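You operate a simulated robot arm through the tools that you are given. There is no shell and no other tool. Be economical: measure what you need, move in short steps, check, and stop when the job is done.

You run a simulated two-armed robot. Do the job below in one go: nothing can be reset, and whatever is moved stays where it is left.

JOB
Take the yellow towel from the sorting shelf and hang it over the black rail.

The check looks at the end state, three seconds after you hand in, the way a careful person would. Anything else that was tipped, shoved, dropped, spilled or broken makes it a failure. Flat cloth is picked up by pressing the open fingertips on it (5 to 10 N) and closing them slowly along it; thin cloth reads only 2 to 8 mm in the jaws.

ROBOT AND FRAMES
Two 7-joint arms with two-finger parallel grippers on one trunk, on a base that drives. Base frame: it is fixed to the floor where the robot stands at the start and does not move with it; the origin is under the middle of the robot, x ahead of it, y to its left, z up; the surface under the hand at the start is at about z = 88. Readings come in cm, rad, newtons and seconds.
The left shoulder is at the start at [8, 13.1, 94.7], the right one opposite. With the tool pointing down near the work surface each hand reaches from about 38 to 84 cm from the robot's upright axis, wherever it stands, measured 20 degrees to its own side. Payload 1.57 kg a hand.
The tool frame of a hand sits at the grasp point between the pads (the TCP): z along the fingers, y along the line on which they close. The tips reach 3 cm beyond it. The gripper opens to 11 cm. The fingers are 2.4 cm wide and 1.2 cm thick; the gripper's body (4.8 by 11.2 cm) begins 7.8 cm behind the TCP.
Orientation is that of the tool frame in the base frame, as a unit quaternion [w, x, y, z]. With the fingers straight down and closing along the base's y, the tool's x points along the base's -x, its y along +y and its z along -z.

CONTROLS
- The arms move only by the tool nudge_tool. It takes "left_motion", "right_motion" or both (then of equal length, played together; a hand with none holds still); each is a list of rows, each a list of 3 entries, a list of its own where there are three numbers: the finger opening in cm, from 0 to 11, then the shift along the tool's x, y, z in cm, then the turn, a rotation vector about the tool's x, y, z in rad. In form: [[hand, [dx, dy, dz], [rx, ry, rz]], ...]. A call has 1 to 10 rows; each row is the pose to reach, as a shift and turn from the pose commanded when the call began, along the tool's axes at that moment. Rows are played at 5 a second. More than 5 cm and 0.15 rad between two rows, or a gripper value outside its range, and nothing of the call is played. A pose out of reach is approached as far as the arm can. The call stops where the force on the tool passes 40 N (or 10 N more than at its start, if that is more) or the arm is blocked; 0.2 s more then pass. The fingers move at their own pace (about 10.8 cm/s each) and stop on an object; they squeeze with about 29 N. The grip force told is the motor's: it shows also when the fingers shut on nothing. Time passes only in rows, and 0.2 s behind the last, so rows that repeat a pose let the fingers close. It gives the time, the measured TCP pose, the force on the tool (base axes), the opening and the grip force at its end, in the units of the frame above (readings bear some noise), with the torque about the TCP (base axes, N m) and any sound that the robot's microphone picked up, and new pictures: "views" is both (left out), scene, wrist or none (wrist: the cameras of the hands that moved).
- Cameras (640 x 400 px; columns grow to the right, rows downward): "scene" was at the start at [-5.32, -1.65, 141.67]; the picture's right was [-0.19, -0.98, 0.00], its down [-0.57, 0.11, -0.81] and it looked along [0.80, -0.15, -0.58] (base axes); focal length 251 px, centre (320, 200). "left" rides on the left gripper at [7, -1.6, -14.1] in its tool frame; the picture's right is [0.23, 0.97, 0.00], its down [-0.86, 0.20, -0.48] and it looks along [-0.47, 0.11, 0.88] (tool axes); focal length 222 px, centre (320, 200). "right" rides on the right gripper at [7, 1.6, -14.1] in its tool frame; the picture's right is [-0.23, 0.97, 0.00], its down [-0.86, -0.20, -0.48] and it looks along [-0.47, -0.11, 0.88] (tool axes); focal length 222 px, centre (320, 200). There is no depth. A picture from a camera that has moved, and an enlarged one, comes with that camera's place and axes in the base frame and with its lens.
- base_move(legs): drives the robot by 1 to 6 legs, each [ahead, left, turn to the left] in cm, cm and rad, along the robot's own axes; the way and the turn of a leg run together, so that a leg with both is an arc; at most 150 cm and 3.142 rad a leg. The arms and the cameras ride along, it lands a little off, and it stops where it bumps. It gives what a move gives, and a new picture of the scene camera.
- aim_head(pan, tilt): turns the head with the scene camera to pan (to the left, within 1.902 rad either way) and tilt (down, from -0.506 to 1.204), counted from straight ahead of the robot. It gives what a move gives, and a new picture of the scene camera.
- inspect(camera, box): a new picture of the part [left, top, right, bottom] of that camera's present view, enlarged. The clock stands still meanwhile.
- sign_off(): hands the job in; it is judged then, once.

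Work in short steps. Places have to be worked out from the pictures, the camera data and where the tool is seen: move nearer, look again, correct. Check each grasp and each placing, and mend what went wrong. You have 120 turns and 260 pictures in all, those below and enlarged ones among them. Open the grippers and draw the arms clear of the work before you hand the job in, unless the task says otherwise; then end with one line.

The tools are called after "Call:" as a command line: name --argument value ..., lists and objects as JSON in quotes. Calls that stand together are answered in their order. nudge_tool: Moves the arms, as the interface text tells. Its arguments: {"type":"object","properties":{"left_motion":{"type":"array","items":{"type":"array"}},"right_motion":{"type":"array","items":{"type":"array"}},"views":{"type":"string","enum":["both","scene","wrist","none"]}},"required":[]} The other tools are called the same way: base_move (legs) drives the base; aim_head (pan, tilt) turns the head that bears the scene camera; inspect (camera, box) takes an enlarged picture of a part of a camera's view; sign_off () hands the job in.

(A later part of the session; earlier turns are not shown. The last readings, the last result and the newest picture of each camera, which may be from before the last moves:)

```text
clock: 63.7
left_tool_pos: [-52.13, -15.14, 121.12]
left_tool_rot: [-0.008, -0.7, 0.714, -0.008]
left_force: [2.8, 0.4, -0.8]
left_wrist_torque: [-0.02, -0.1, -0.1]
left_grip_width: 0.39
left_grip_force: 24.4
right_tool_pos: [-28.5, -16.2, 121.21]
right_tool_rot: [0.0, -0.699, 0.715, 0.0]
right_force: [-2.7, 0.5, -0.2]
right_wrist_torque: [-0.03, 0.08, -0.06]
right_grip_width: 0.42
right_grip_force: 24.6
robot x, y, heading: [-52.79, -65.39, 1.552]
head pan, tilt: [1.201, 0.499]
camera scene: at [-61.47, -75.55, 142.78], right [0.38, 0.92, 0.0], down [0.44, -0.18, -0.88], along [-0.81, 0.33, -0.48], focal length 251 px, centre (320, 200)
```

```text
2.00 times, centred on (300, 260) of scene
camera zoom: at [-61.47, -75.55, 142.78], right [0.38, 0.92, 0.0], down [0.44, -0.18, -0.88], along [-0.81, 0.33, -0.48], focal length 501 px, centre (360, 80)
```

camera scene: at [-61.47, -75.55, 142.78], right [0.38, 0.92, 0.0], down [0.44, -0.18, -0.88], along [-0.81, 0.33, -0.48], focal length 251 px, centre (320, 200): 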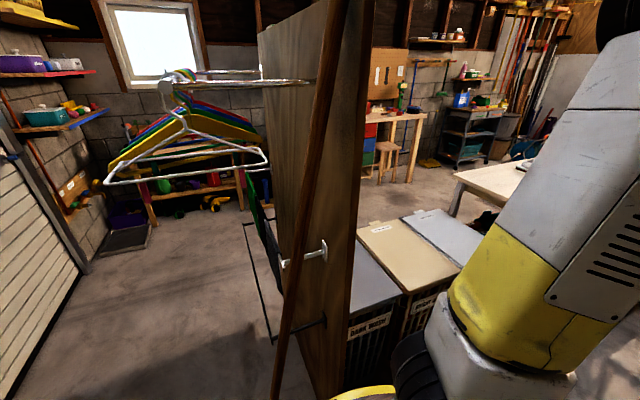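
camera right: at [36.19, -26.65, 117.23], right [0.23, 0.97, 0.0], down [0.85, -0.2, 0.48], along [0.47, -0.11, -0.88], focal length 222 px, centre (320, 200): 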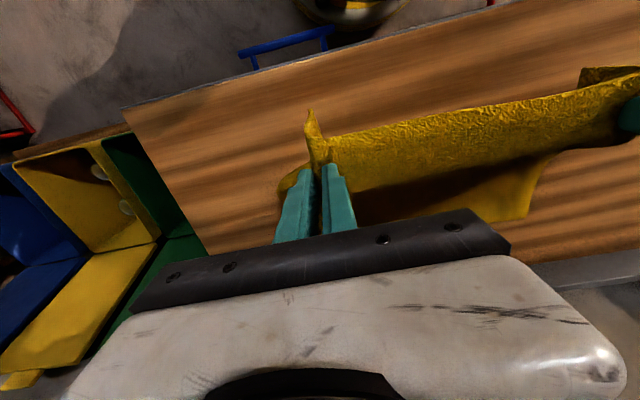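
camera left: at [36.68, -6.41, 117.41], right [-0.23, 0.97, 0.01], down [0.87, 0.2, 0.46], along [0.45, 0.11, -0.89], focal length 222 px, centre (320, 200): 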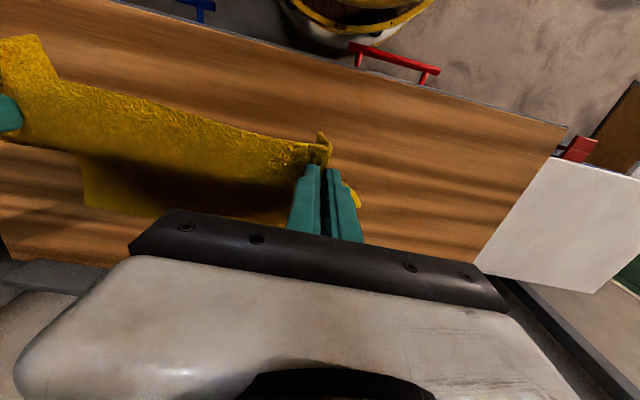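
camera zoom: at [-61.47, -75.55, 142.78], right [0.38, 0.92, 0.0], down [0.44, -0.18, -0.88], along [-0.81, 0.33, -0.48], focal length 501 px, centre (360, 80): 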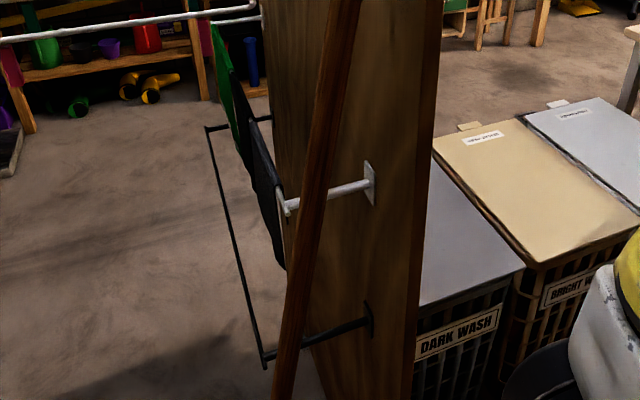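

The view confirms it: black rail x −177…−110 at y ≈ −71, z ≈ 69; the small towels on the white rail (y ≈ −66) end at z ≈ 79. I'll go over the black rail with the fingers tilted 45° forward. First I reverse to y ≈ −143, still outside the aisle.

Call:
base_move --legs '[[-78, 0, 0.02]]'

Call:
nudge_tool --left_motion '[[0, [0, -0.1, 3], [0, -0.1, 0]], [0, [0, -0.2, 6], [0, -0.2, 0]], [0, [0, -0.3, 9], [0, -0.3, 0]], [0, [0, -0.4, 12], [0, -0.4, 0]], [0, [0, -0.5, 15], [0, -0.5, 0]], [0, [0, -0.5, 18], [0, -0.6, 0]], [0, [0, -0.5, 20], [0, -0.7, 0]], [0, [0, -0.5, 22], [0, -0.785, 0]]]' --right_motion '[[0, [0, 0.1, 3], [0, -0.1, 0]], [0, [0, 0.2, 6], [0, -0.2, 0]], [0, [0, 0.3, 9], [0, -0.3, 0]], [0, [0, 0.4, 12], [0, -0.4, 0]], [0, [0, 0.5, 15], [0, -0.5, 0]], [0, [0, 0.5, 18], [0, -0.6, 0]], [0, [0, 0.5, 20], [0, -0.7, 0]], [0, [0, 0.5, 22], [0, -0.785, 0]]]' --views "none"

Call:
aim_head --pan 0.3 --tilt 0.6

```text
clock: 67.9
left_tool_pos: [-54.05, -93.55, 121.06]
left_tool_rot: [0.008, 0.709, -0.705, 0.008]
left_force: [3.8, -0.9, -0.1]
left_wrist_torque: [-0.03, -0.09, -0.11]
left_grip_width: 0.35
left_grip_force: 24.6
right_tool_pos: [-30.44, -94.02, 121.21]
right_tool_rot: [-0.001, 0.709, -0.706, 0.0]
right_force: [-3.2, -0.2, -0.4]
right_wrist_torque: [0.0, 0.08, -0.06]
right_grip_width: 0.48
right_grip_force: 24.9
robot x, y, heading: [-53.6, -143.42, 1.573]
head pan, tilt: [1.201, 0.499]
camera scene: at [-61.89, -154.19, 142.78], right [0.36, 0.93, 0.0], down [0.45, -0.17, -0.88], along [-0.82, 0.31, -0.48], focal length 251 px, centre (320, 200)
```

scene: 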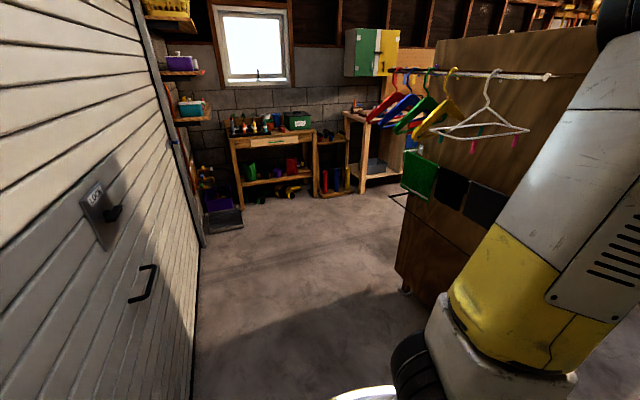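

```text
clock: 69.7
left_tool_pos: [-53.49, -94.14, 99.15]
left_tool_rot: [-0.262, 0.658, -0.655, -0.264]
left_force: [2.5, -0.1, 1.0]
left_wrist_torque: [0.03, -0.08, -0.15]
left_grip_width: 0.4
left_grip_force: 24.5
right_tool_pos: [-30.01, -91.6, 99.94]
right_tool_rot: [-0.271, 0.654, -0.651, -0.273]
right_force: [-2.9, -1.0, 0.2]
right_wrist_torque: [-0.02, 0.03, 0.06]
right_grip_width: 0.47
right_grip_force: 25.1
right hand out of reach, approached as far as the arm can: row 8
robot x, y, heading: [-53.58, -143.55, 1.574]
head pan, tilt: [1.201, 0.499]
```

```text
clock: 70.9
left_tool_pos: [-53.55, -93.97, 99.05]
left_tool_rot: [-0.262, 0.659, -0.654, -0.263]
left_force: [3.9, 0.1, 0.8]
left_wrist_torque: [0.0, -0.03, -0.16]
left_grip_width: 0.33
left_grip_force: 24.7
right_tool_pos: [-30.09, -91.5, 100.03]
right_tool_rot: [-0.27, 0.655, -0.652, -0.271]
right_force: [-3.7, -0.9, -0.7]
right_wrist_torque: [-0.03, 0.06, 0.02]
right_grip_width: 0.47
right_grip_force: 24.9
robot x, y, heading: [-53.36, -143.19, 1.575]
head pan, tilt: [0.3, 0.6]
camera scene: at [-56.04, -149.03, 141.87], right [0.95, 0.3, 0.0], down [0.17, -0.54, -0.83], along [-0.25, 0.79, -0.56], focal length 251 px, centre (320, 200)
```

scene: 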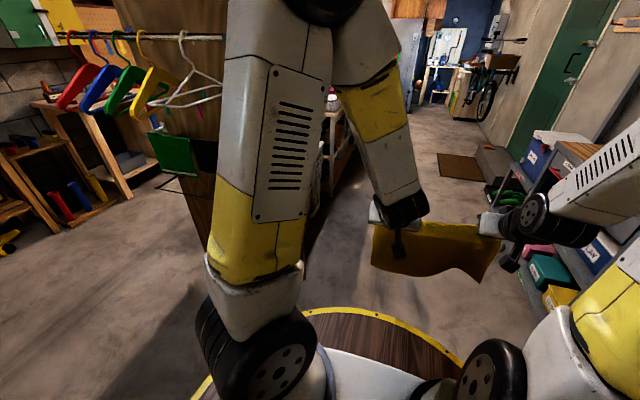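

The hangers span x −125…−176, so elbows must stay low: I want long reach. I test the extended pose here in the free area first (hands ~90 cm ahead, z ≈ 84).

Call:
nudge_tool --left_motion '[[0, [-1.8, 0, 3.9], [0, 0, 0]], [0, [-3.5, 0, 7.8], [0, 0, 0]], [0, [-5.3, 0, 11.7], [0, 0, 0]], [0, [-7.1, 0, 15.6], [0, 0, 0]], [0, [-8.9, 0, 19.4], [0, 0, 0]], [0, [-10.6, 0, 23.3], [0, 0, 0]], [0, [-12.4, 0, 27.2], [0, 0, 0]], [0, [-14.2, 0, 31.1], [0, 0, 0]], [0, [-16, 0, 35], [0, 0, 0]], [0, [-17.7, 0, 38.9], [0, 0, 0]]]' --right_motion '[[0, [-1.8, 0, 3.9], [0, 0, 0]], [0, [-3.5, 0, 7.8], [0, 0, 0]], [0, [-5.3, 0, 11.7], [0, 0, 0]], [0, [-7.1, 0, 15.6], [0, 0, 0]], [0, [-8.9, 0, 19.4], [0, 0, 0]], [0, [-10.6, 0, 23.3], [0, 0, 0]], [0, [-12.4, 0, 27.2], [0, 0, 0]], [0, [-14.2, 0, 31.1], [0, 0, 0]], [0, [-16, 0, 35], [0, 0, 0]], [0, [-17.7, 0, 38.9], [0, 0, 0]]]' --views "scene"

```text
clock: 73.1
left_tool_pos: [-53.53, -54.57, 83.28]
left_tool_rot: [-0.262, 0.658, -0.655, -0.263]
left_force: [3.4, 0.9, 0.6]
left_wrist_torque: [-0.03, -0.09, -0.13]
left_grip_width: 0.35
left_grip_force: 24.5
right_tool_pos: [-30.56, -51.3, 85.13]
right_tool_rot: [-0.27, 0.655, -0.651, -0.272]
right_force: [-2.9, -0.9, -0.8]
right_wrist_torque: [-0.03, 0.06, 0.06]
right_grip_width: 0.49
right_grip_force: 24.9
robot x, y, heading: [-53.44, -143.54, 1.577]
head pan, tilt: [0.3, 0.6]
camera scene: at [-56.05, -149.08, 141.87], right [0.95, 0.3, 0.0], down [0.17, -0.54, -0.83], along [-0.25, 0.79, -0.56], focal length 251 px, centre (320, 200)
```

scene: 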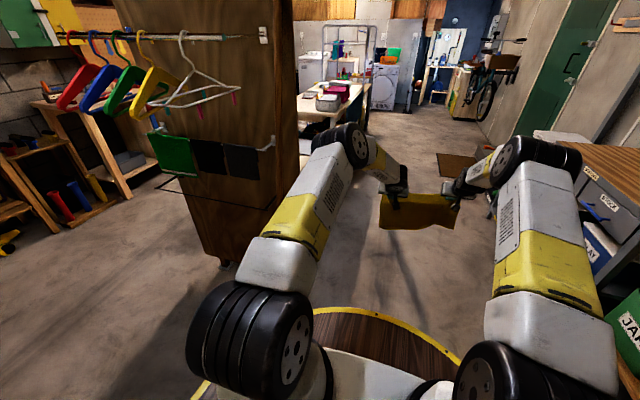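

Elbows are now at about z 120, 46 cm ahead; the hanger fronts are at y ≈ −88, z ≥ 117, so it works with the base near y = −148. I zoom to recheck the rail from this view.

Call:
inspect --camera "scene" --box '[130, 110, 310, 270]'

```text
2.50 times, centred on (220, 190) of scene
camera zoom: at [-56.05, -149.08, 141.87], right [0.95, 0.3, 0.0], down [0.17, -0.54, -0.83], along [-0.25, 0.79, -0.56], focal length 626 px, centre (570, 225)
```

zoom: 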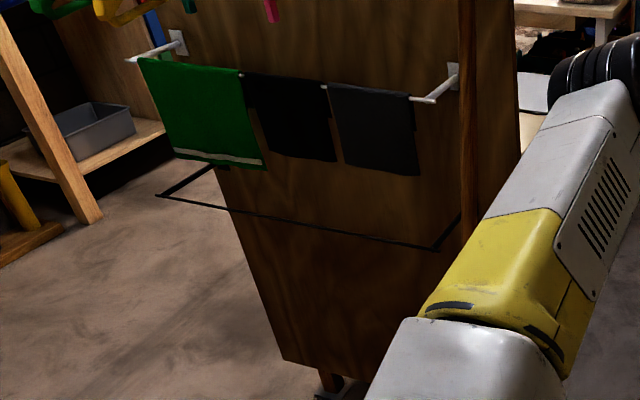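

Cross-checking three views gives a better fix: black rail x −105…−164, y ≈ −72, z ≈ 77.4; partition face y ≈ −57; small towels' bottoms z ≈ 86–90. I draw the hands back to ~58 cm ahead, level them, and tilt a bit more before strafing in.

Call:
nudge_tool --left_motion '[[0, [1.6, 0, -3.2], [0, 0, 0]], [0, [3.3, 0, -6.4], [0, 0, 0]], [0, [4.9, 0, -9.7], [0, 0, 0]], [0, [6.6, 0, -12.9], [0, 0, 0]], [0, [8.2, 0, -16.1], [0, 0, 0]], [0, [9.9, 0, -19.3], [0, -0.03, 0]], [0, [11.5, 0, -22.6], [0, -0.06, 0]], [0, [13.2, 0, -25.8], [0, -0.09, 0]], [0, [14.8, 0, -29], [0, -0.115, 0]]]' --right_motion '[[0, [2, 0, -3.3], [0, 0, 0]], [0, [4, 0, -6.7], [0, 0, 0]], [0, [6, 0, -10], [0, 0, 0]], [0, [8, 0, -13.4], [0, 0, 0]], [0, [10, 0, -16.7], [0, 0, 0]], [0, [12, 0, -20.1], [0, -0.03, 0]], [0, [14, 0, -23.4], [0, -0.06, 0]], [0, [16, 0, -26.8], [0, -0.09, 0]], [0, [18, 0, -30.1], [0, -0.115, 0]]]' --views "scene"

```text
clock: 75.1
left_tool_pos: [-53.3, -85.1, 93.97]
left_tool_rot: [-0.301, 0.641, -0.639, -0.301]
left_force: [0.0, 0.4, -0.7]
left_wrist_torque: [-0.01, 0.02, -0.1]
left_grip_width: 0.39
left_grip_force: 24.7
right_tool_pos: [-30.13, -85.55, 93.46]
right_tool_rot: [-0.308, 0.638, -0.635, -0.309]
right_force: [-0.6, 0.1, -1.0]
right_wrist_torque: [0.0, 0.03, -0.03]
right_grip_width: 0.47
right_grip_force: 25.2
robot x, y, heading: [-53.78, -143.44, 1.573]
head pan, tilt: [0.3, 0.6]
camera scene: at [-56.04, -148.96, 141.88], right [0.95, 0.3, 0.0], down [0.17, -0.54, -0.82], along [-0.25, 0.79, -0.57], focal length 251 px, centre (320, 200)
```

scene: 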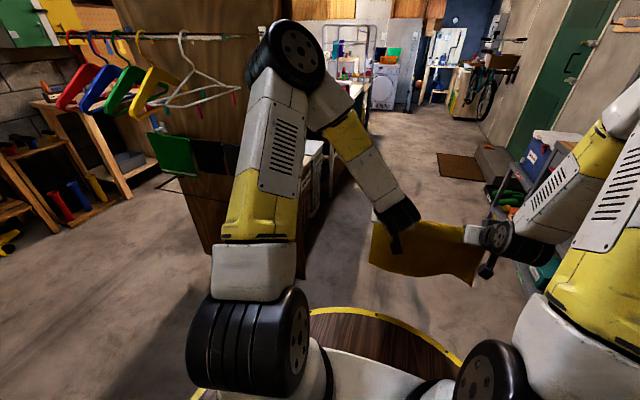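

The hands' midpoint is 12 cm right of the robot's axis; I centre them, then strafe into the aisle.

Call:
nudge_tool --left_motion '[[0, [0, 3, 0], [0, 0, 0]], [0, [0, 6, 0], [0, 0, 0]], [0, [0, 9, 0], [0, 0, 0]], [0, [0, 12, 0], [0, 0, 0]]]' --right_motion '[[0, [0, 3, 0], [0, 0, 0]], [0, [0, 6, 0], [0, 0, 0]], [0, [0, 9, 0], [0, 0, 0]], [0, [0, 12, 0], [0, 0, 0]]]' --views "none"

Call:
base_move --legs '[[-3.5, 0, 0], [0, 45, 0]]'

```text
clock: 76.1
left_tool_pos: [-65.48, -85.18, 93.82]
left_tool_rot: [-0.3, 0.642, -0.638, -0.302]
left_force: [3.8, 0.7, -0.4]
left_wrist_torque: [-0.05, -0.01, -0.11]
left_grip_width: 0.4
left_grip_force: 24.4
right_tool_pos: [-41.99, -85.57, 93.44]
right_tool_rot: [-0.308, 0.637, -0.635, -0.309]
right_force: [-2.4, 0.2, -1.1]
right_wrist_torque: [0.0, 0.06, 0.09]
right_grip_width: 0.46
right_grip_force: 25.0
robot x, y, heading: [-53.54, -143.69, 1.581]
head pan, tilt: [0.3, 0.6]
```

```text
clock: 79.3
left_tool_pos: [-110.86, -89.01, 93.87]
left_tool_rot: [-0.3, 0.643, -0.637, -0.301]
left_force: [2.7, -0.2, -0.5]
left_wrist_torque: [0.0, -0.02, -0.07]
left_grip_width: 0.36
left_grip_force: 24.9
right_tool_pos: [-87.33, -89.08, 93.51]
right_tool_rot: [-0.308, 0.638, -0.634, -0.309]
right_force: [-2.7, -0.2, 0.2]
right_wrist_torque: [-0.06, 0.07, 0.0]
right_grip_width: 0.46
right_grip_force: 24.7
robot x, y, heading: [-98.12, -147.38, 1.583]
head pan, tilt: [0.3, 0.6]
camera scene: at [-100.99, -152.74, 141.87], right [0.95, 0.3, 0.0], down [0.17, -0.54, -0.82], along [-0.25, 0.79, -0.57], focal length 251 px, centre (320, 200)
```

scene: 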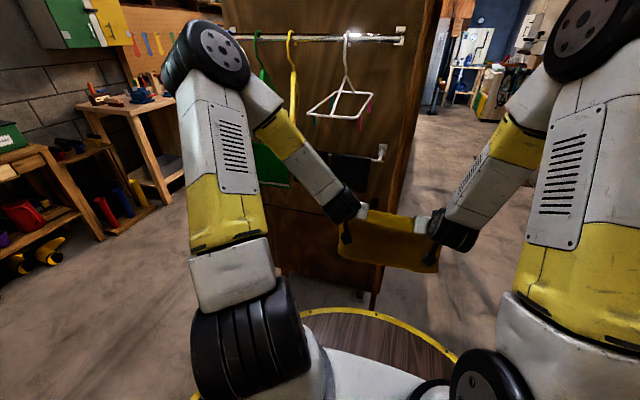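

All clear so far. I continue the strafe by 29 cm.

Call:
base_move --legs '[[0, 29, -0.01]]'

Call:
aim_head --pan 0.0 --tilt 0.6

```text
clock: 81.3
left_tool_pos: [-139.02, -89.01, 94.04]
left_tool_rot: [-0.3, 0.64, -0.64, -0.301]
left_force: [2.5, 1.0, -0.3]
left_wrist_torque: [-0.03, -0.05, -0.12]
left_grip_width: 0.34
left_grip_force: 24.8
right_tool_pos: [-115.4, -89.41, 93.48]
right_tool_rot: [0.308, -0.636, 0.637, 0.307]
right_force: [-2.5, -0.9, -0.8]
right_wrist_torque: [-0.01, 0.06, 0.0]
right_grip_width: 0.44
right_grip_force: 25.3
robot x, y, heading: [-127.12, -147.64, 1.565]
head pan, tilt: [0.3, 0.6]
camera scene: at [-129.81, -152.8, 141.87], right [0.96, 0.29, 0.0], down [0.17, -0.54, -0.82], along [-0.24, 0.79, -0.57], focal length 251 px, centre (320, 200)
```

scene: 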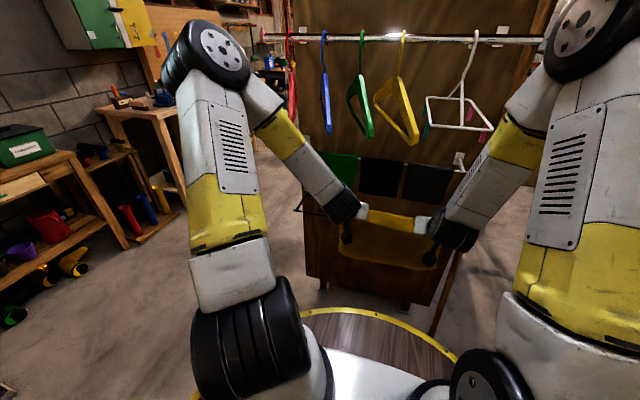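

```text
clock: 82.1
left_tool_pos: [-138.95, -89.07, 93.89]
left_tool_rot: [-0.301, 0.64, -0.64, -0.3]
left_force: [1.5, 0.4, 0.6]
left_wrist_torque: [-0.04, -0.03, -0.11]
left_grip_width: 0.36
left_grip_force: 25.2
right_tool_pos: [-115.48, -89.45, 93.38]
right_tool_rot: [-0.309, 0.636, -0.636, -0.309]
right_force: [-2.2, -0.3, 0.5]
right_wrist_torque: [-0.03, 0.06, 0.02]
right_grip_width: 0.46
right_grip_force: 25.1
robot x, y, heading: [-127.45, -147.45, 1.571]
head pan, tilt: [0.0, 0.6]
camera scene: at [-127.21, -152.41, 141.87], right [1.0, 0.0, 0.0], down [0.0, -0.57, -0.82], along [0.0, 0.82, -0.57], focal length 251 px, centre (320, 200)
```

scene: 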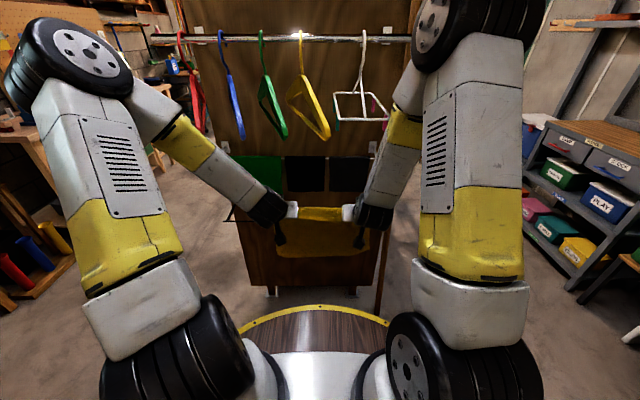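

Call:
inspect --camera "scene" --box '[200, 130, 440, 300]'

Call:
inspect --camera "left" --box '[0, 0, 640, 400]'

Call:
inspect --camera "right" --box '[0, 0, 640, 400]'

```text
2.35 times, centred on (320, 215) of scene
camera zoom: at [-127.21, -152.41, 141.87], right [1.0, 0.0, 0.0], down [0.0, -0.57, -0.82], along [0.0, 0.82, -0.57], focal length 590 px, centre (320, 165)
```

zoom: 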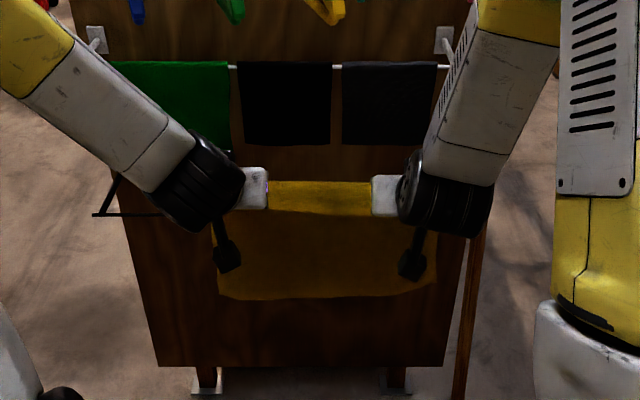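

```text
1.00 times, centred on (320, 200) of left (not enlarged: the box is as wide or as high as the picture)
camera zoom: at [-137.25, -104.47, 97.61], right [-0.97, -0.14, -0.18], down [-0.2, 0.18, 0.96], along [-0.11, 0.97, -0.2], focal length 222 px, centre (320, 200)
```

zoom: 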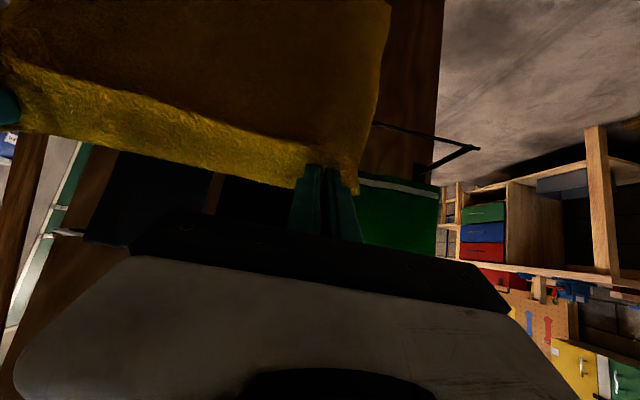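

```text
1.00 times, centred on (320, 200) of right (not enlarged: the box is as wide or as high as the picture)
camera zoom: at [-117.06, -104.85, 96.72], right [-0.97, 0.14, 0.18], down [0.2, 0.15, 0.97], along [0.11, 0.98, -0.18], focal length 222 px, centre (320, 200)
```

zoom: 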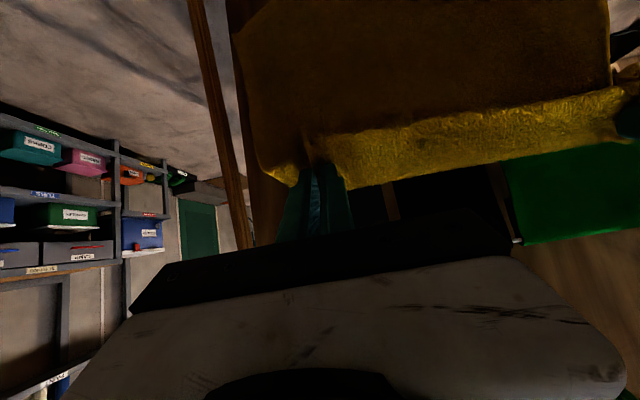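

The wrist picture confirms the rail at y ≈ −72, z ≈ 77. I advance both hands along the finger axis, first 20 cm, to just above the rail.

Call:
nudge_tool --left_motion '[[0, [-0.3, 0, 4], [0, 0, 0]], [0, [-0.7, 0, 8], [0, 0, 0]], [0, [-1, 0, 12], [0, 0, 0]], [0, [-1.3, 0, 15], [0, 0, 0]], [0, [-1.5, 0, 18], [0, 0, 0]]]' --right_motion '[[0, [-0.4, 0, 4], [0, 0, 0]], [0, [-0.8, 0, 8], [0, 0, 0]], [0, [-1.2, 0, 12], [0, 0, 0]], [0, [-1.6, 0, 15], [0, 0, 0]], [0, [-1.9, 0, 18], [0, 0, 0]]]'

```text
clock: 83.3
left_tool_pos: [-138.84, -74.21, 83.77]
left_tool_rot: [-0.301, 0.64, -0.64, -0.301]
left_force: [3.4, -0.1, 0.6]
left_wrist_torque: [0.01, -0.04, -0.09]
left_grip_width: 0.39
left_grip_force: 24.6
right_tool_pos: [-115.3, -73.98, 83.8]
right_tool_rot: [0.308, -0.636, 0.637, 0.308]
right_force: [-2.8, -0.8, 0.3]
right_wrist_torque: [-0.01, 0.07, 0.07]
right_grip_width: 0.45
right_grip_force: 24.7
robot x, y, heading: [-127.03, -147.44, 1.569]
head pan, tilt: [0.0, 0.6]
camera scene: at [-127.19, -152.46, 141.87], right [1.0, 0.0, 0.0], down [0.0, -0.56, -0.83], along [0.0, 0.83, -0.56], focal length 251 px, centre (320, 200)
camera right: at [-116.86, -89.48, 87.06], right [-0.97, 0.14, 0.18], down [0.2, 0.15, 0.97], along [0.11, 0.98, -0.18], focal length 222 px, centre (320, 200)
camera left: at [-137.11, -89.64, 87.43], right [-0.97, -0.14, -0.17], down [-0.2, 0.18, 0.96], along [-0.11, 0.97, -0.2], focal length 222 px, centre (320, 200)
```

scene: 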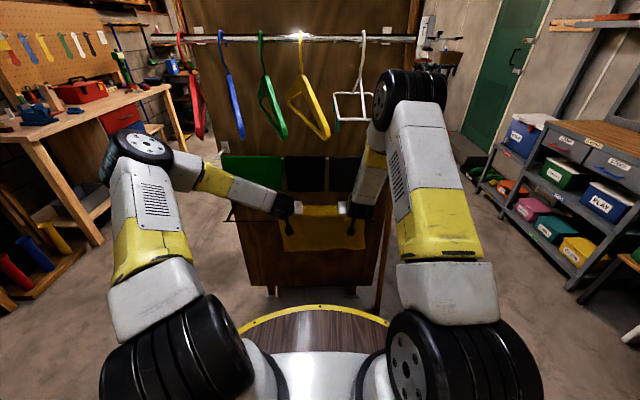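
right: 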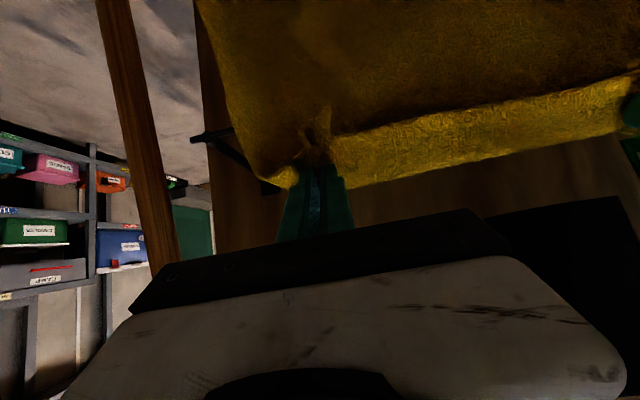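
left: 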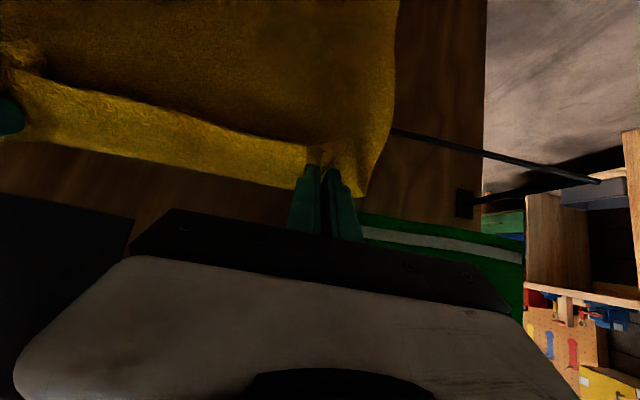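

Rail reads y ≈ −72, z ≈ 76, right below the fingertips; elbows are clear of the hangers. I push on 15 cm along the finger axis, drawing the cloth over the rail.

Call:
nudge_tool --left_motion '[[0, [0, 0, 3], [0, 0, 0]], [0, [0, 0, 6], [0, 0, 0]], [0, [0.1, 0, 9], [0, 0, 0]], [0, [0.2, 0, 12], [0, 0, 0]], [0, [0.2, 0, 15], [0, 0, 0]]]' --right_motion '[[0, [0, 0, 3], [0, 0, 0]], [0, [0, 0, 6], [0, 0, 0]], [0, [0.1, 0, 9], [0, 0, 0]], [0, [0.2, 0, 12], [0, 0, 0]], [0, [0.2, 0, 15], [0, 0, 0]]]'

```text
clock: 84.5
left_tool_pos: [-138.84, -62.93, 73.8]
left_tool_rot: [-0.3, 0.64, -0.64, -0.301]
left_force: [1.8, 0.2, -0.3]
left_wrist_torque: [-0.03, -0.02, -0.11]
left_grip_width: 0.4
left_grip_force: 24.3
right_tool_pos: [-115.43, -62.32, 74.35]
right_tool_rot: [0.309, -0.636, 0.637, 0.308]
right_force: [-1.6, -1.3, -0.3]
right_wrist_torque: [-0.05, 0.05, -0.01]
right_grip_width: 0.46
right_grip_force: 25.2
robot x, y, heading: [-127.28, -147.34, 1.565]
head pan, tilt: [0.0, 0.6]
camera scene: at [-127.2, -152.45, 141.87], right [1.0, 0.0, 0.0], down [0.0, -0.56, -0.83], along [0.0, 0.83, -0.56], focal length 251 px, centre (320, 200)
camera right: at [-117.03, -77.84, 77.66], right [-0.97, 0.14, 0.18], down [0.2, 0.15, 0.97], along [0.11, 0.98, -0.18], focal length 222 px, centre (320, 200)
camera left: at [-137.1, -78.4, 77.52], right [-0.97, -0.14, -0.18], down [-0.2, 0.18, 0.96], along [-0.11, 0.97, -0.2], focal length 222 px, centre (320, 200)
```

scene: 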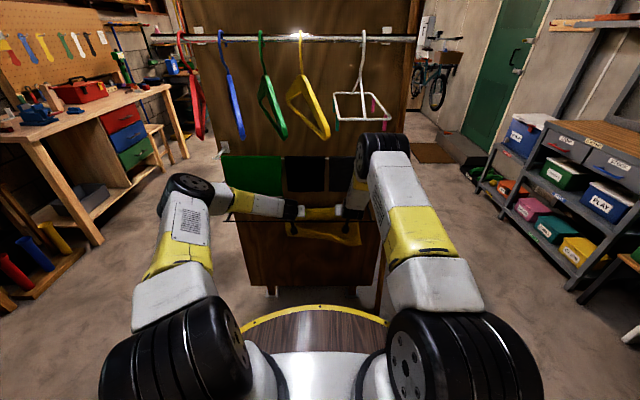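
right: 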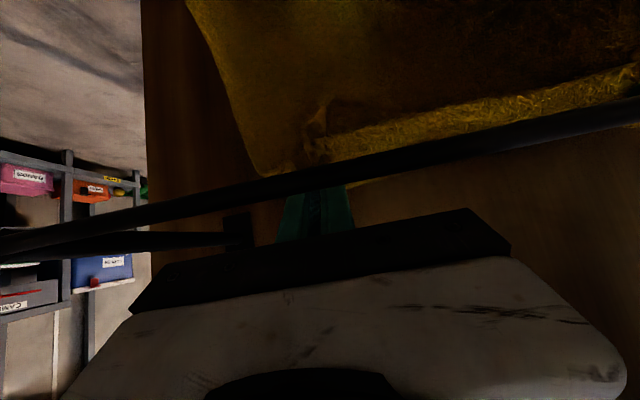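
left: 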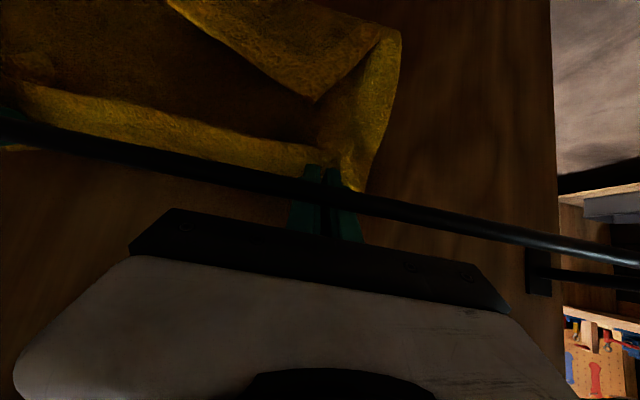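

The wrist views show the rail in front of the cloth — it may not have caught the towel. I zoom the scene.

Call:
inspect --camera "scene" --box '[210, 150, 420, 290]'

```text
2.86 times, centred on (315, 220) of scene
camera zoom: at [-127.2, -152.45, 141.87], right [1.0, 0.0, 0.0], down [0.0, -0.56, -0.83], along [0.0, 0.83, -0.56], focal length 716 px, centre (334, 143)
```

zoom: 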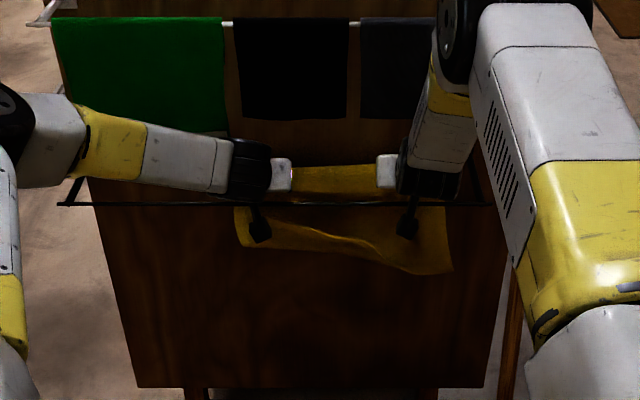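

The towel is now wholly behind the rail: it slipped past. That is useful: drawing the hands slowly back over the rail and down in front will drape it the other way. I retreat slowly along the finger axis.

Call:
nudge_tool --left_motion '[[0, [0, 0, -1.5], [0, 0, 0]], [0, [0, 0, -3], [0, 0, 0]], [0, [0, 0, -4.5], [0, 0, 0]], [0, [0, 0, -6], [0, 0, 0]], [0, [0, 0, -7.5], [0, 0, 0]], [0, [0, 0, -9], [0, 0, 0]], [0, [0, 0, -10.5], [0, 0, 0]], [0, [0, 0, -12], [0, 0, 0]]]' --right_motion '[[0, [0, 0, -1.5], [0, 0, 0]], [0, [0, 0, -3], [0, 0, 0]], [0, [0, 0, -4.5], [0, 0, 0]], [0, [0, 0, -6], [0, 0, 0]], [0, [0, 0, -7.5], [0, 0, 0]], [0, [0, 0, -9], [0, 0, 0]], [0, [0, 0, -10.5], [0, 0, 0]], [0, [0, 0, -12], [0, 0, 0]]]'

Call:
inspect --camera "scene" --box '[210, 150, 420, 290]'

```text
clock: 86.3
left_tool_pos: [-138.83, -72.03, 81.65]
left_tool_rot: [0.301, -0.64, 0.641, 0.299]
left_force: [2.5, -0.2, -0.6]
left_wrist_torque: [0.01, 0.01, -0.12]
left_grip_width: 0.35
left_grip_force: 24.4
right_tool_pos: [-115.39, -71.79, 81.61]
right_tool_rot: [0.309, -0.636, 0.636, 0.308]
right_force: [-1.9, 0.4, 0.1]
right_wrist_torque: [-0.02, 0.09, 0.04]
right_grip_width: 0.45
right_grip_force: 24.6
robot x, y, heading: [-127.05, -147.11, 1.567]
head pan, tilt: [0.0, 0.6]
camera scene: at [-127.2, -152.37, 141.88], right [1.0, 0.0, 0.0], down [0.0, -0.57, -0.82], along [0.0, 0.82, -0.57], focal length 251 px, centre (320, 200)
camera right: at [-116.98, -87.36, 84.98], right [-0.97, 0.14, 0.18], down [0.2, 0.15, 0.97], along [0.11, 0.98, -0.18], focal length 222 px, centre (320, 200)
camera left: at [-137.2, -87.42, 85.19], right [-0.97, -0.14, -0.18], down [-0.2, 0.18, 0.96], along [-0.11, 0.97, -0.2], focal length 222 px, centre (320, 200)
```

scene: 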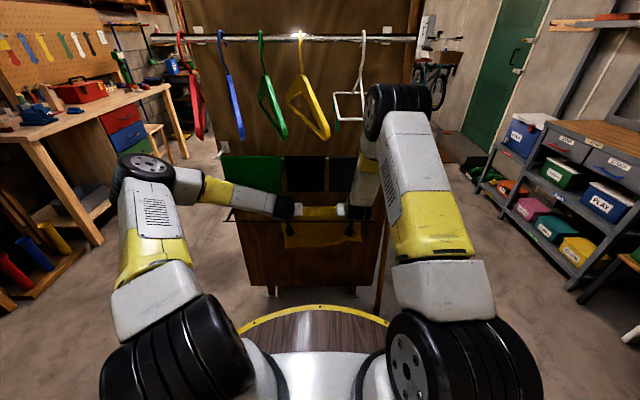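
right: 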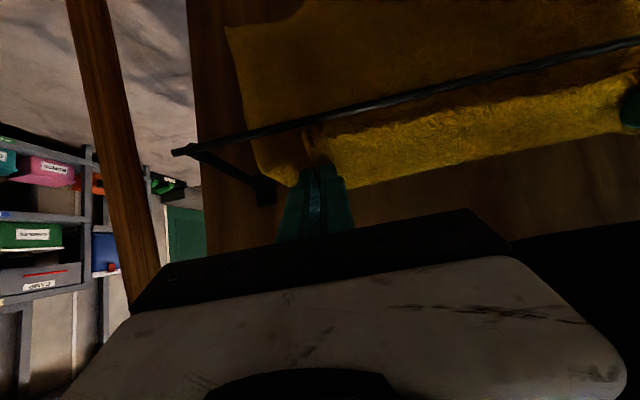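
left: 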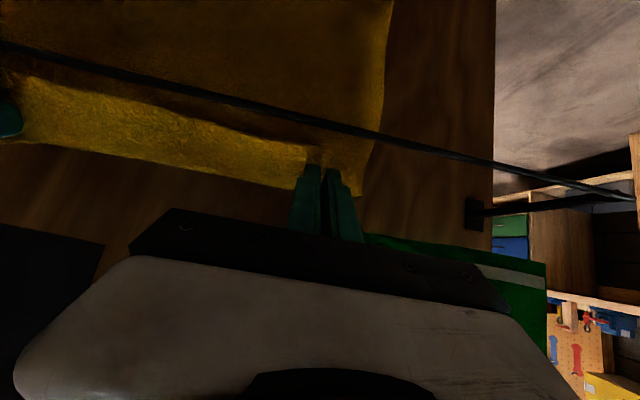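

```text
2.86 times, centred on (315, 220) of scene
camera zoom: at [-127.2, -152.37, 141.88], right [1.0, 0.0, 0.0], down [0.0, -0.57, -0.82], along [0.0, 0.82, -0.57], focal length 716 px, centre (334, 143)
```

zoom: 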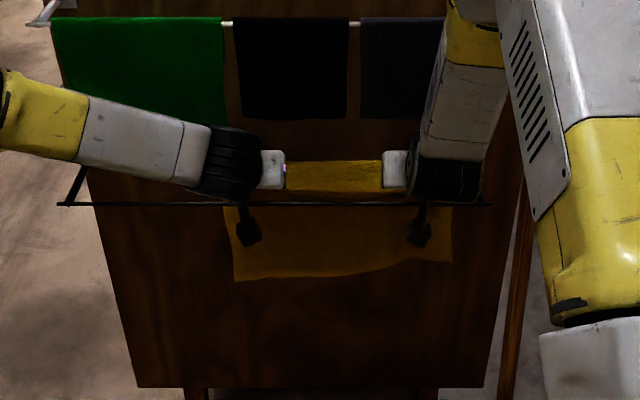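

Confirmed: the cloth hangs just behind the rail. I slowly draw the hands straight back 8 cm at constant height so the cloth wraps over the rail.

Call:
nudge_tool --left_motion '[[0, [0.63, 0, -0.78], [0, 0, 0]], [0, [1.26, 0, -1.55], [0, 0, 0]], [0, [1.89, 0, -2.33], [0, 0, 0]], [0, [2.52, 0, -3.1], [0, 0, 0]], [0, [3.15, 0, -3.9], [0, 0, 0]], [0, [3.77, 0, -4.66], [0, 0, 0]], [0, [4.4, 0, -5.44], [0, 0, 0]], [0, [5.03, 0, -6.2], [0, 0, 0]]]' --right_motion '[[0, [0.63, 0, -0.78], [0, 0, 0]], [0, [1.26, 0, -1.55], [0, 0, 0]], [0, [1.89, 0, -2.33], [0, 0, 0]], [0, [2.52, 0, -3.1], [0, 0, 0]], [0, [3.15, 0, -3.9], [0, 0, 0]], [0, [3.77, 0, -4.66], [0, 0, 0]], [0, [4.4, 0, -5.44], [0, 0, 0]], [0, [5.03, 0, -6.2], [0, 0, 0]]]' --views "wrist"

Call:
inspect --camera "scene" --box '[210, 150, 420, 290]'

```text
clock: 88.1
left_tool_pos: [-138.78, -80.06, 81.68]
left_tool_rot: [0.3, -0.64, 0.641, 0.3]
left_force: [1.5, 0.7, -0.4]
left_wrist_torque: [-0.01, -0.01, -0.11]
left_grip_width: 0.35
left_grip_force: 24.5
right_tool_pos: [-115.45, -79.87, 81.66]
right_tool_rot: [0.309, -0.636, 0.636, 0.308]
right_force: [-0.7, 0.1, -0.9]
right_wrist_torque: [0.03, 0.01, 0.02]
right_grip_width: 0.46
right_grip_force: 25.3
robot x, y, heading: [-127.19, -147.26, 1.57]
head pan, tilt: [0.0, 0.6]
camera right: at [-117.05, -95.39, 84.94], right [-0.97, 0.14, 0.18], down [0.2, 0.15, 0.97], along [0.11, 0.98, -0.18], focal length 222 px, centre (320, 200)
camera left: at [-137.09, -95.44, 85.32], right [-0.97, -0.14, -0.17], down [-0.2, 0.18, 0.96], along [-0.11, 0.97, -0.2], focal length 222 px, centre (320, 200)
```

right: 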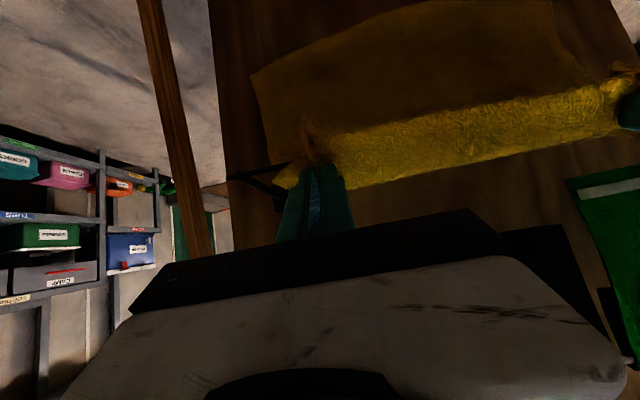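
left: 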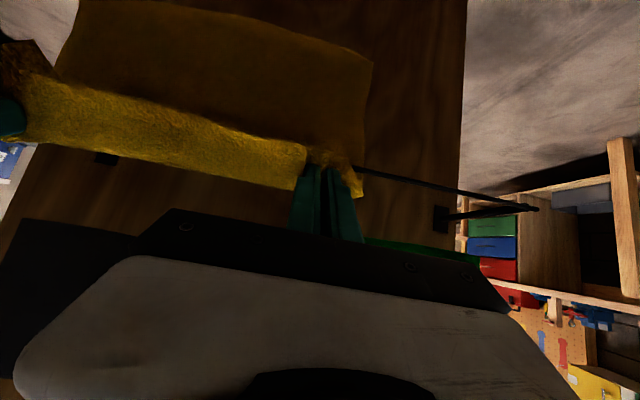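

```text
2.86 times, centred on (315, 220) of scene
camera zoom: at [-127.2, -152.39, 141.87], right [1.0, 0.0, 0.0], down [0.0, -0.57, -0.82], along [0.0, 0.82, -0.57], focal length 716 px, centre (334, 143)
```

zoom: 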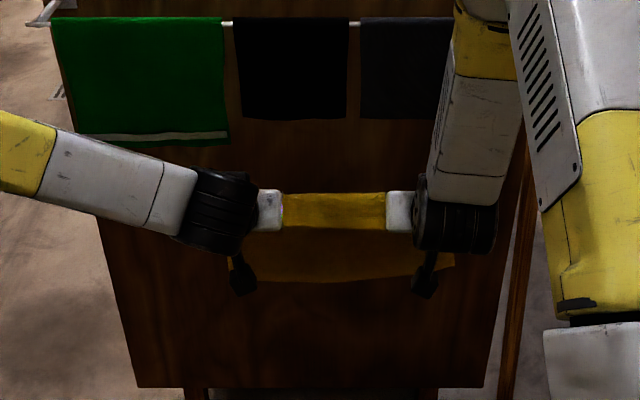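

The cloth now runs from the hands over the rail and hangs behind it. I lower the hands 11 cm slowly in front of the rail.

Call:
nudge_tool --left_motion '[[0, [0.85, 0, 0.69], [0, 0, 0]], [0, [1.7, 0, 1.38], [0, 0, 0]], [0, [2.55, 0, 2.07], [0, 0, 0]], [0, [3.4, 0, 2.76], [0, 0, 0]], [0, [4.25, 0, 3.45], [0, 0, 0]], [0, [5.1, 0, 4.14], [0, 0, 0]], [0, [5.95, 0, 4.83], [0, 0, 0]], [0, [6.8, 0, 5.52], [0, 0, 0]], [0, [7.65, 0, 6.2], [0, 0, 0]], [0, [8.5, 0, 6.9], [0, 0, 0]]]' --right_motion '[[0, [0.85, 0, 0.69], [0, 0, 0]], [0, [1.7, 0, 1.38], [0, 0, 0]], [0, [2.55, 0, 2.07], [0, 0, 0]], [0, [3.4, 0, 2.76], [0, 0, 0]], [0, [4.25, 0, 3.45], [0, 0, 0]], [0, [5.1, 0, 4.14], [0, 0, 0]], [0, [5.95, 0, 4.83], [0, 0, 0]], [0, [6.8, 0, 5.52], [0, 0, 0]], [0, [7.65, 0, 6.2], [0, 0, 0]], [0, [8.5, 0, 6.9], [0, 0, 0]]]' --views "wrist"

Call:
inspect --camera "scene" --box '[210, 150, 420, 290]'

```text
clock: 90.3
left_tool_pos: [-138.97, -79.97, 73.99]
left_tool_rot: [0.301, -0.64, 0.641, 0.299]
left_force: [3.9, 0.4, 0.1]
left_wrist_torque: [-0.04, -0.05, -0.13]
left_grip_width: 0.38
left_grip_force: 24.6
left hand out of reach, approached as far as the arm can: row 8, 9, 10
right_tool_pos: [-115.37, -79.55, 70.73]
right_tool_rot: [-0.308, 0.636, -0.636, -0.308]
right_force: [-3.4, 0.5, 0.9]
right_wrist_torque: [0.01, 0.1, 0.04]
right_grip_width: 0.47
right_grip_force: 25.2
robot x, y, heading: [-127.68, -147.54, 1.573]
head pan, tilt: [0.0, 0.6]
camera right: at [-117.01, -95.1, 73.99], right [-0.97, 0.14, 0.18], down [0.2, 0.15, 0.97], along [0.11, 0.98, -0.18], focal length 222 px, centre (320, 200)
camera left: at [-137.18, -95.48, 77.68], right [-0.97, -0.14, -0.18], down [-0.2, 0.18, 0.96], along [-0.11, 0.97, -0.2], focal length 222 px, centre (320, 200)
```

right: 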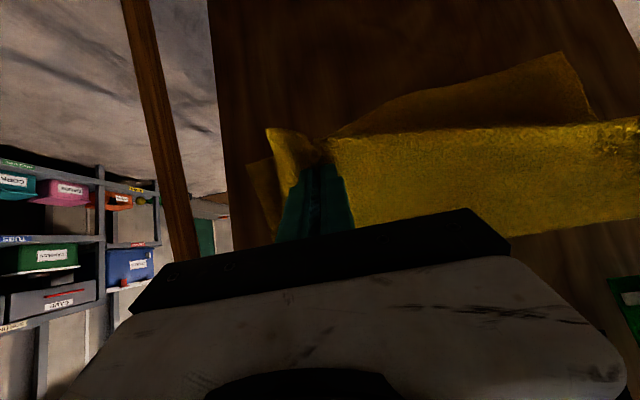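
left: 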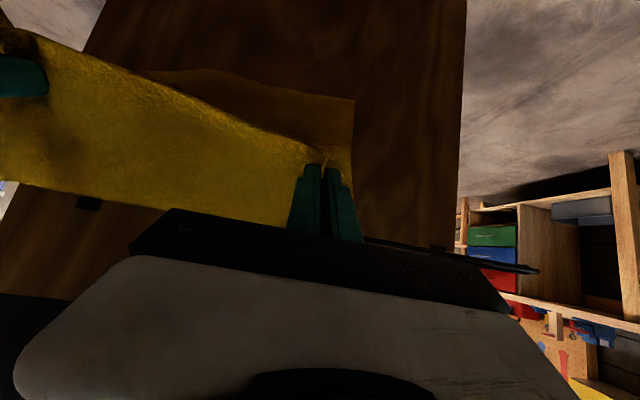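

```text
2.86 times, centred on (315, 220) of scene
camera zoom: at [-127.2, -152.41, 141.87], right [1.0, 0.0, 0.0], down [0.0, -0.57, -0.82], along [0.0, 0.82, -0.57], focal length 716 px, centre (334, 143)
```

zoom: 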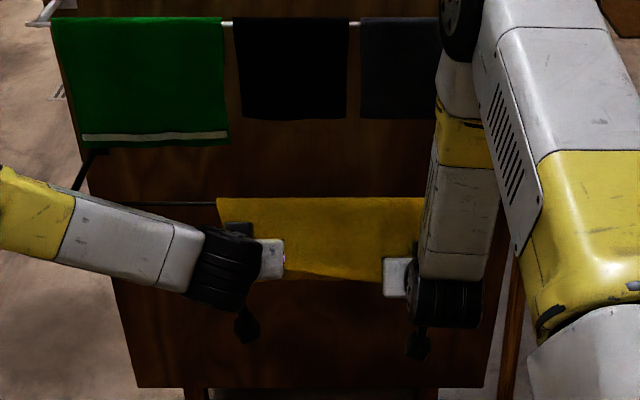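

The towel is draped over the black rail, roughly 11 cm in front and 13–18 cm behind. I open both hands gently.

Call:
nudge_tool --left_motion '[[0.8, [0, 0, 0], [0, 0, 0]], [1.5, [0, 0, 0], [0, 0, 0]], [2.5, [0, 0, 0], [0, 0, 0]], [3.5, [0, 0, 0], [0, 0, 0]], [3.5, [0, 0, 0], [0, 0, 0]], [3.5, [0, 0, 0], [0, 0, 0]]]' --right_motion '[[0.8, [0, 0, 0], [0, 0, 0]], [1.5, [0, 0, 0], [0, 0, 0]], [2.5, [0, 0, 0], [0, 0, 0]], [3.5, [0, 0, 0], [0, 0, 0]], [3.5, [0, 0, 0], [0, 0, 0]], [3.5, [0, 0, 0], [0, 0, 0]]]' --views "wrist"

Call:
inspect --camera "scene" --box '[210, 150, 420, 290]'

```text
clock: 91.7
left_tool_pos: [-138.93, -80.12, 73.89]
left_tool_rot: [0.301, -0.64, 0.64, 0.3]
left_force: [-0.4, -0.7, -0.8]
left_wrist_torque: [0.01, 0.0, 0.02]
left_grip_width: 3.52
left_grip_force: 0.0
right_tool_pos: [-115.41, -79.8, 70.8]
right_tool_rot: [0.308, -0.636, 0.637, 0.308]
right_force: [-0.5, -0.7, -0.3]
right_wrist_torque: [0.0, 0.0, -0.01]
right_grip_width: 3.52
right_grip_force: 0.1
robot x, y, heading: [-126.69, -146.92, 1.567]
head pan, tilt: [0.0, 0.6]
camera right: at [-116.97, -95.1, 74.0], right [-0.97, 0.14, 0.18], down [0.2, 0.15, 0.97], along [0.11, 0.98, -0.18], focal length 222 px, centre (320, 200)
camera left: at [-137.2, -95.46, 77.69], right [-0.97, -0.14, -0.18], down [-0.2, 0.18, 0.96], along [-0.11, 0.97, -0.2], focal length 222 px, centre (320, 200)
```

right: 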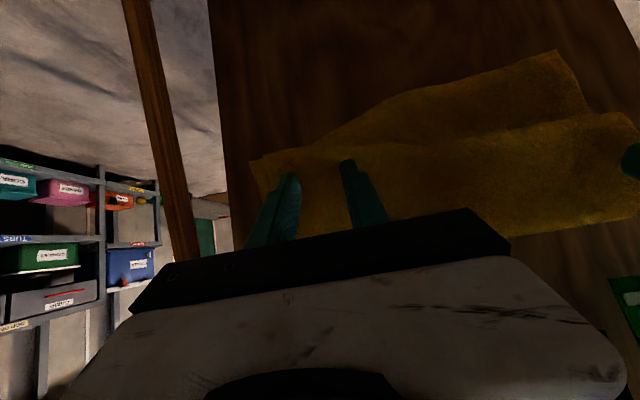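
left: 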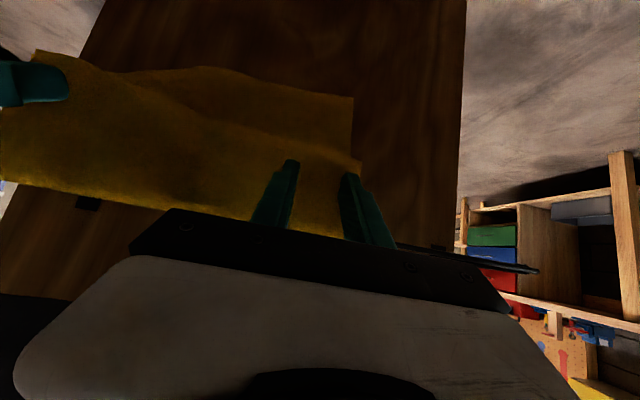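

```text
2.86 times, centred on (315, 220) of scene
camera zoom: at [-127.2, -152.41, 141.87], right [1.0, 0.0, 0.0], down [0.0, -0.57, -0.82], along [0.0, 0.82, -0.57], focal length 716 px, centre (334, 143)
```

zoom: 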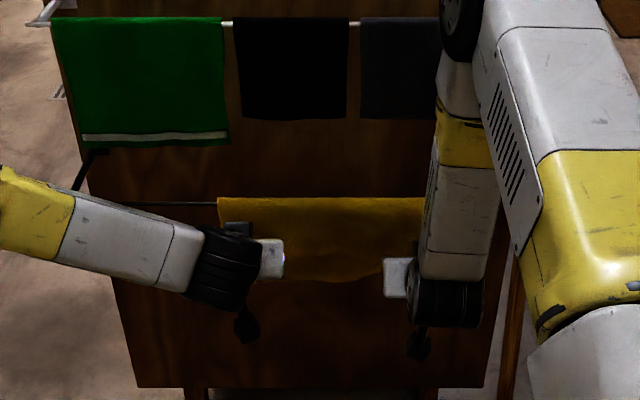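

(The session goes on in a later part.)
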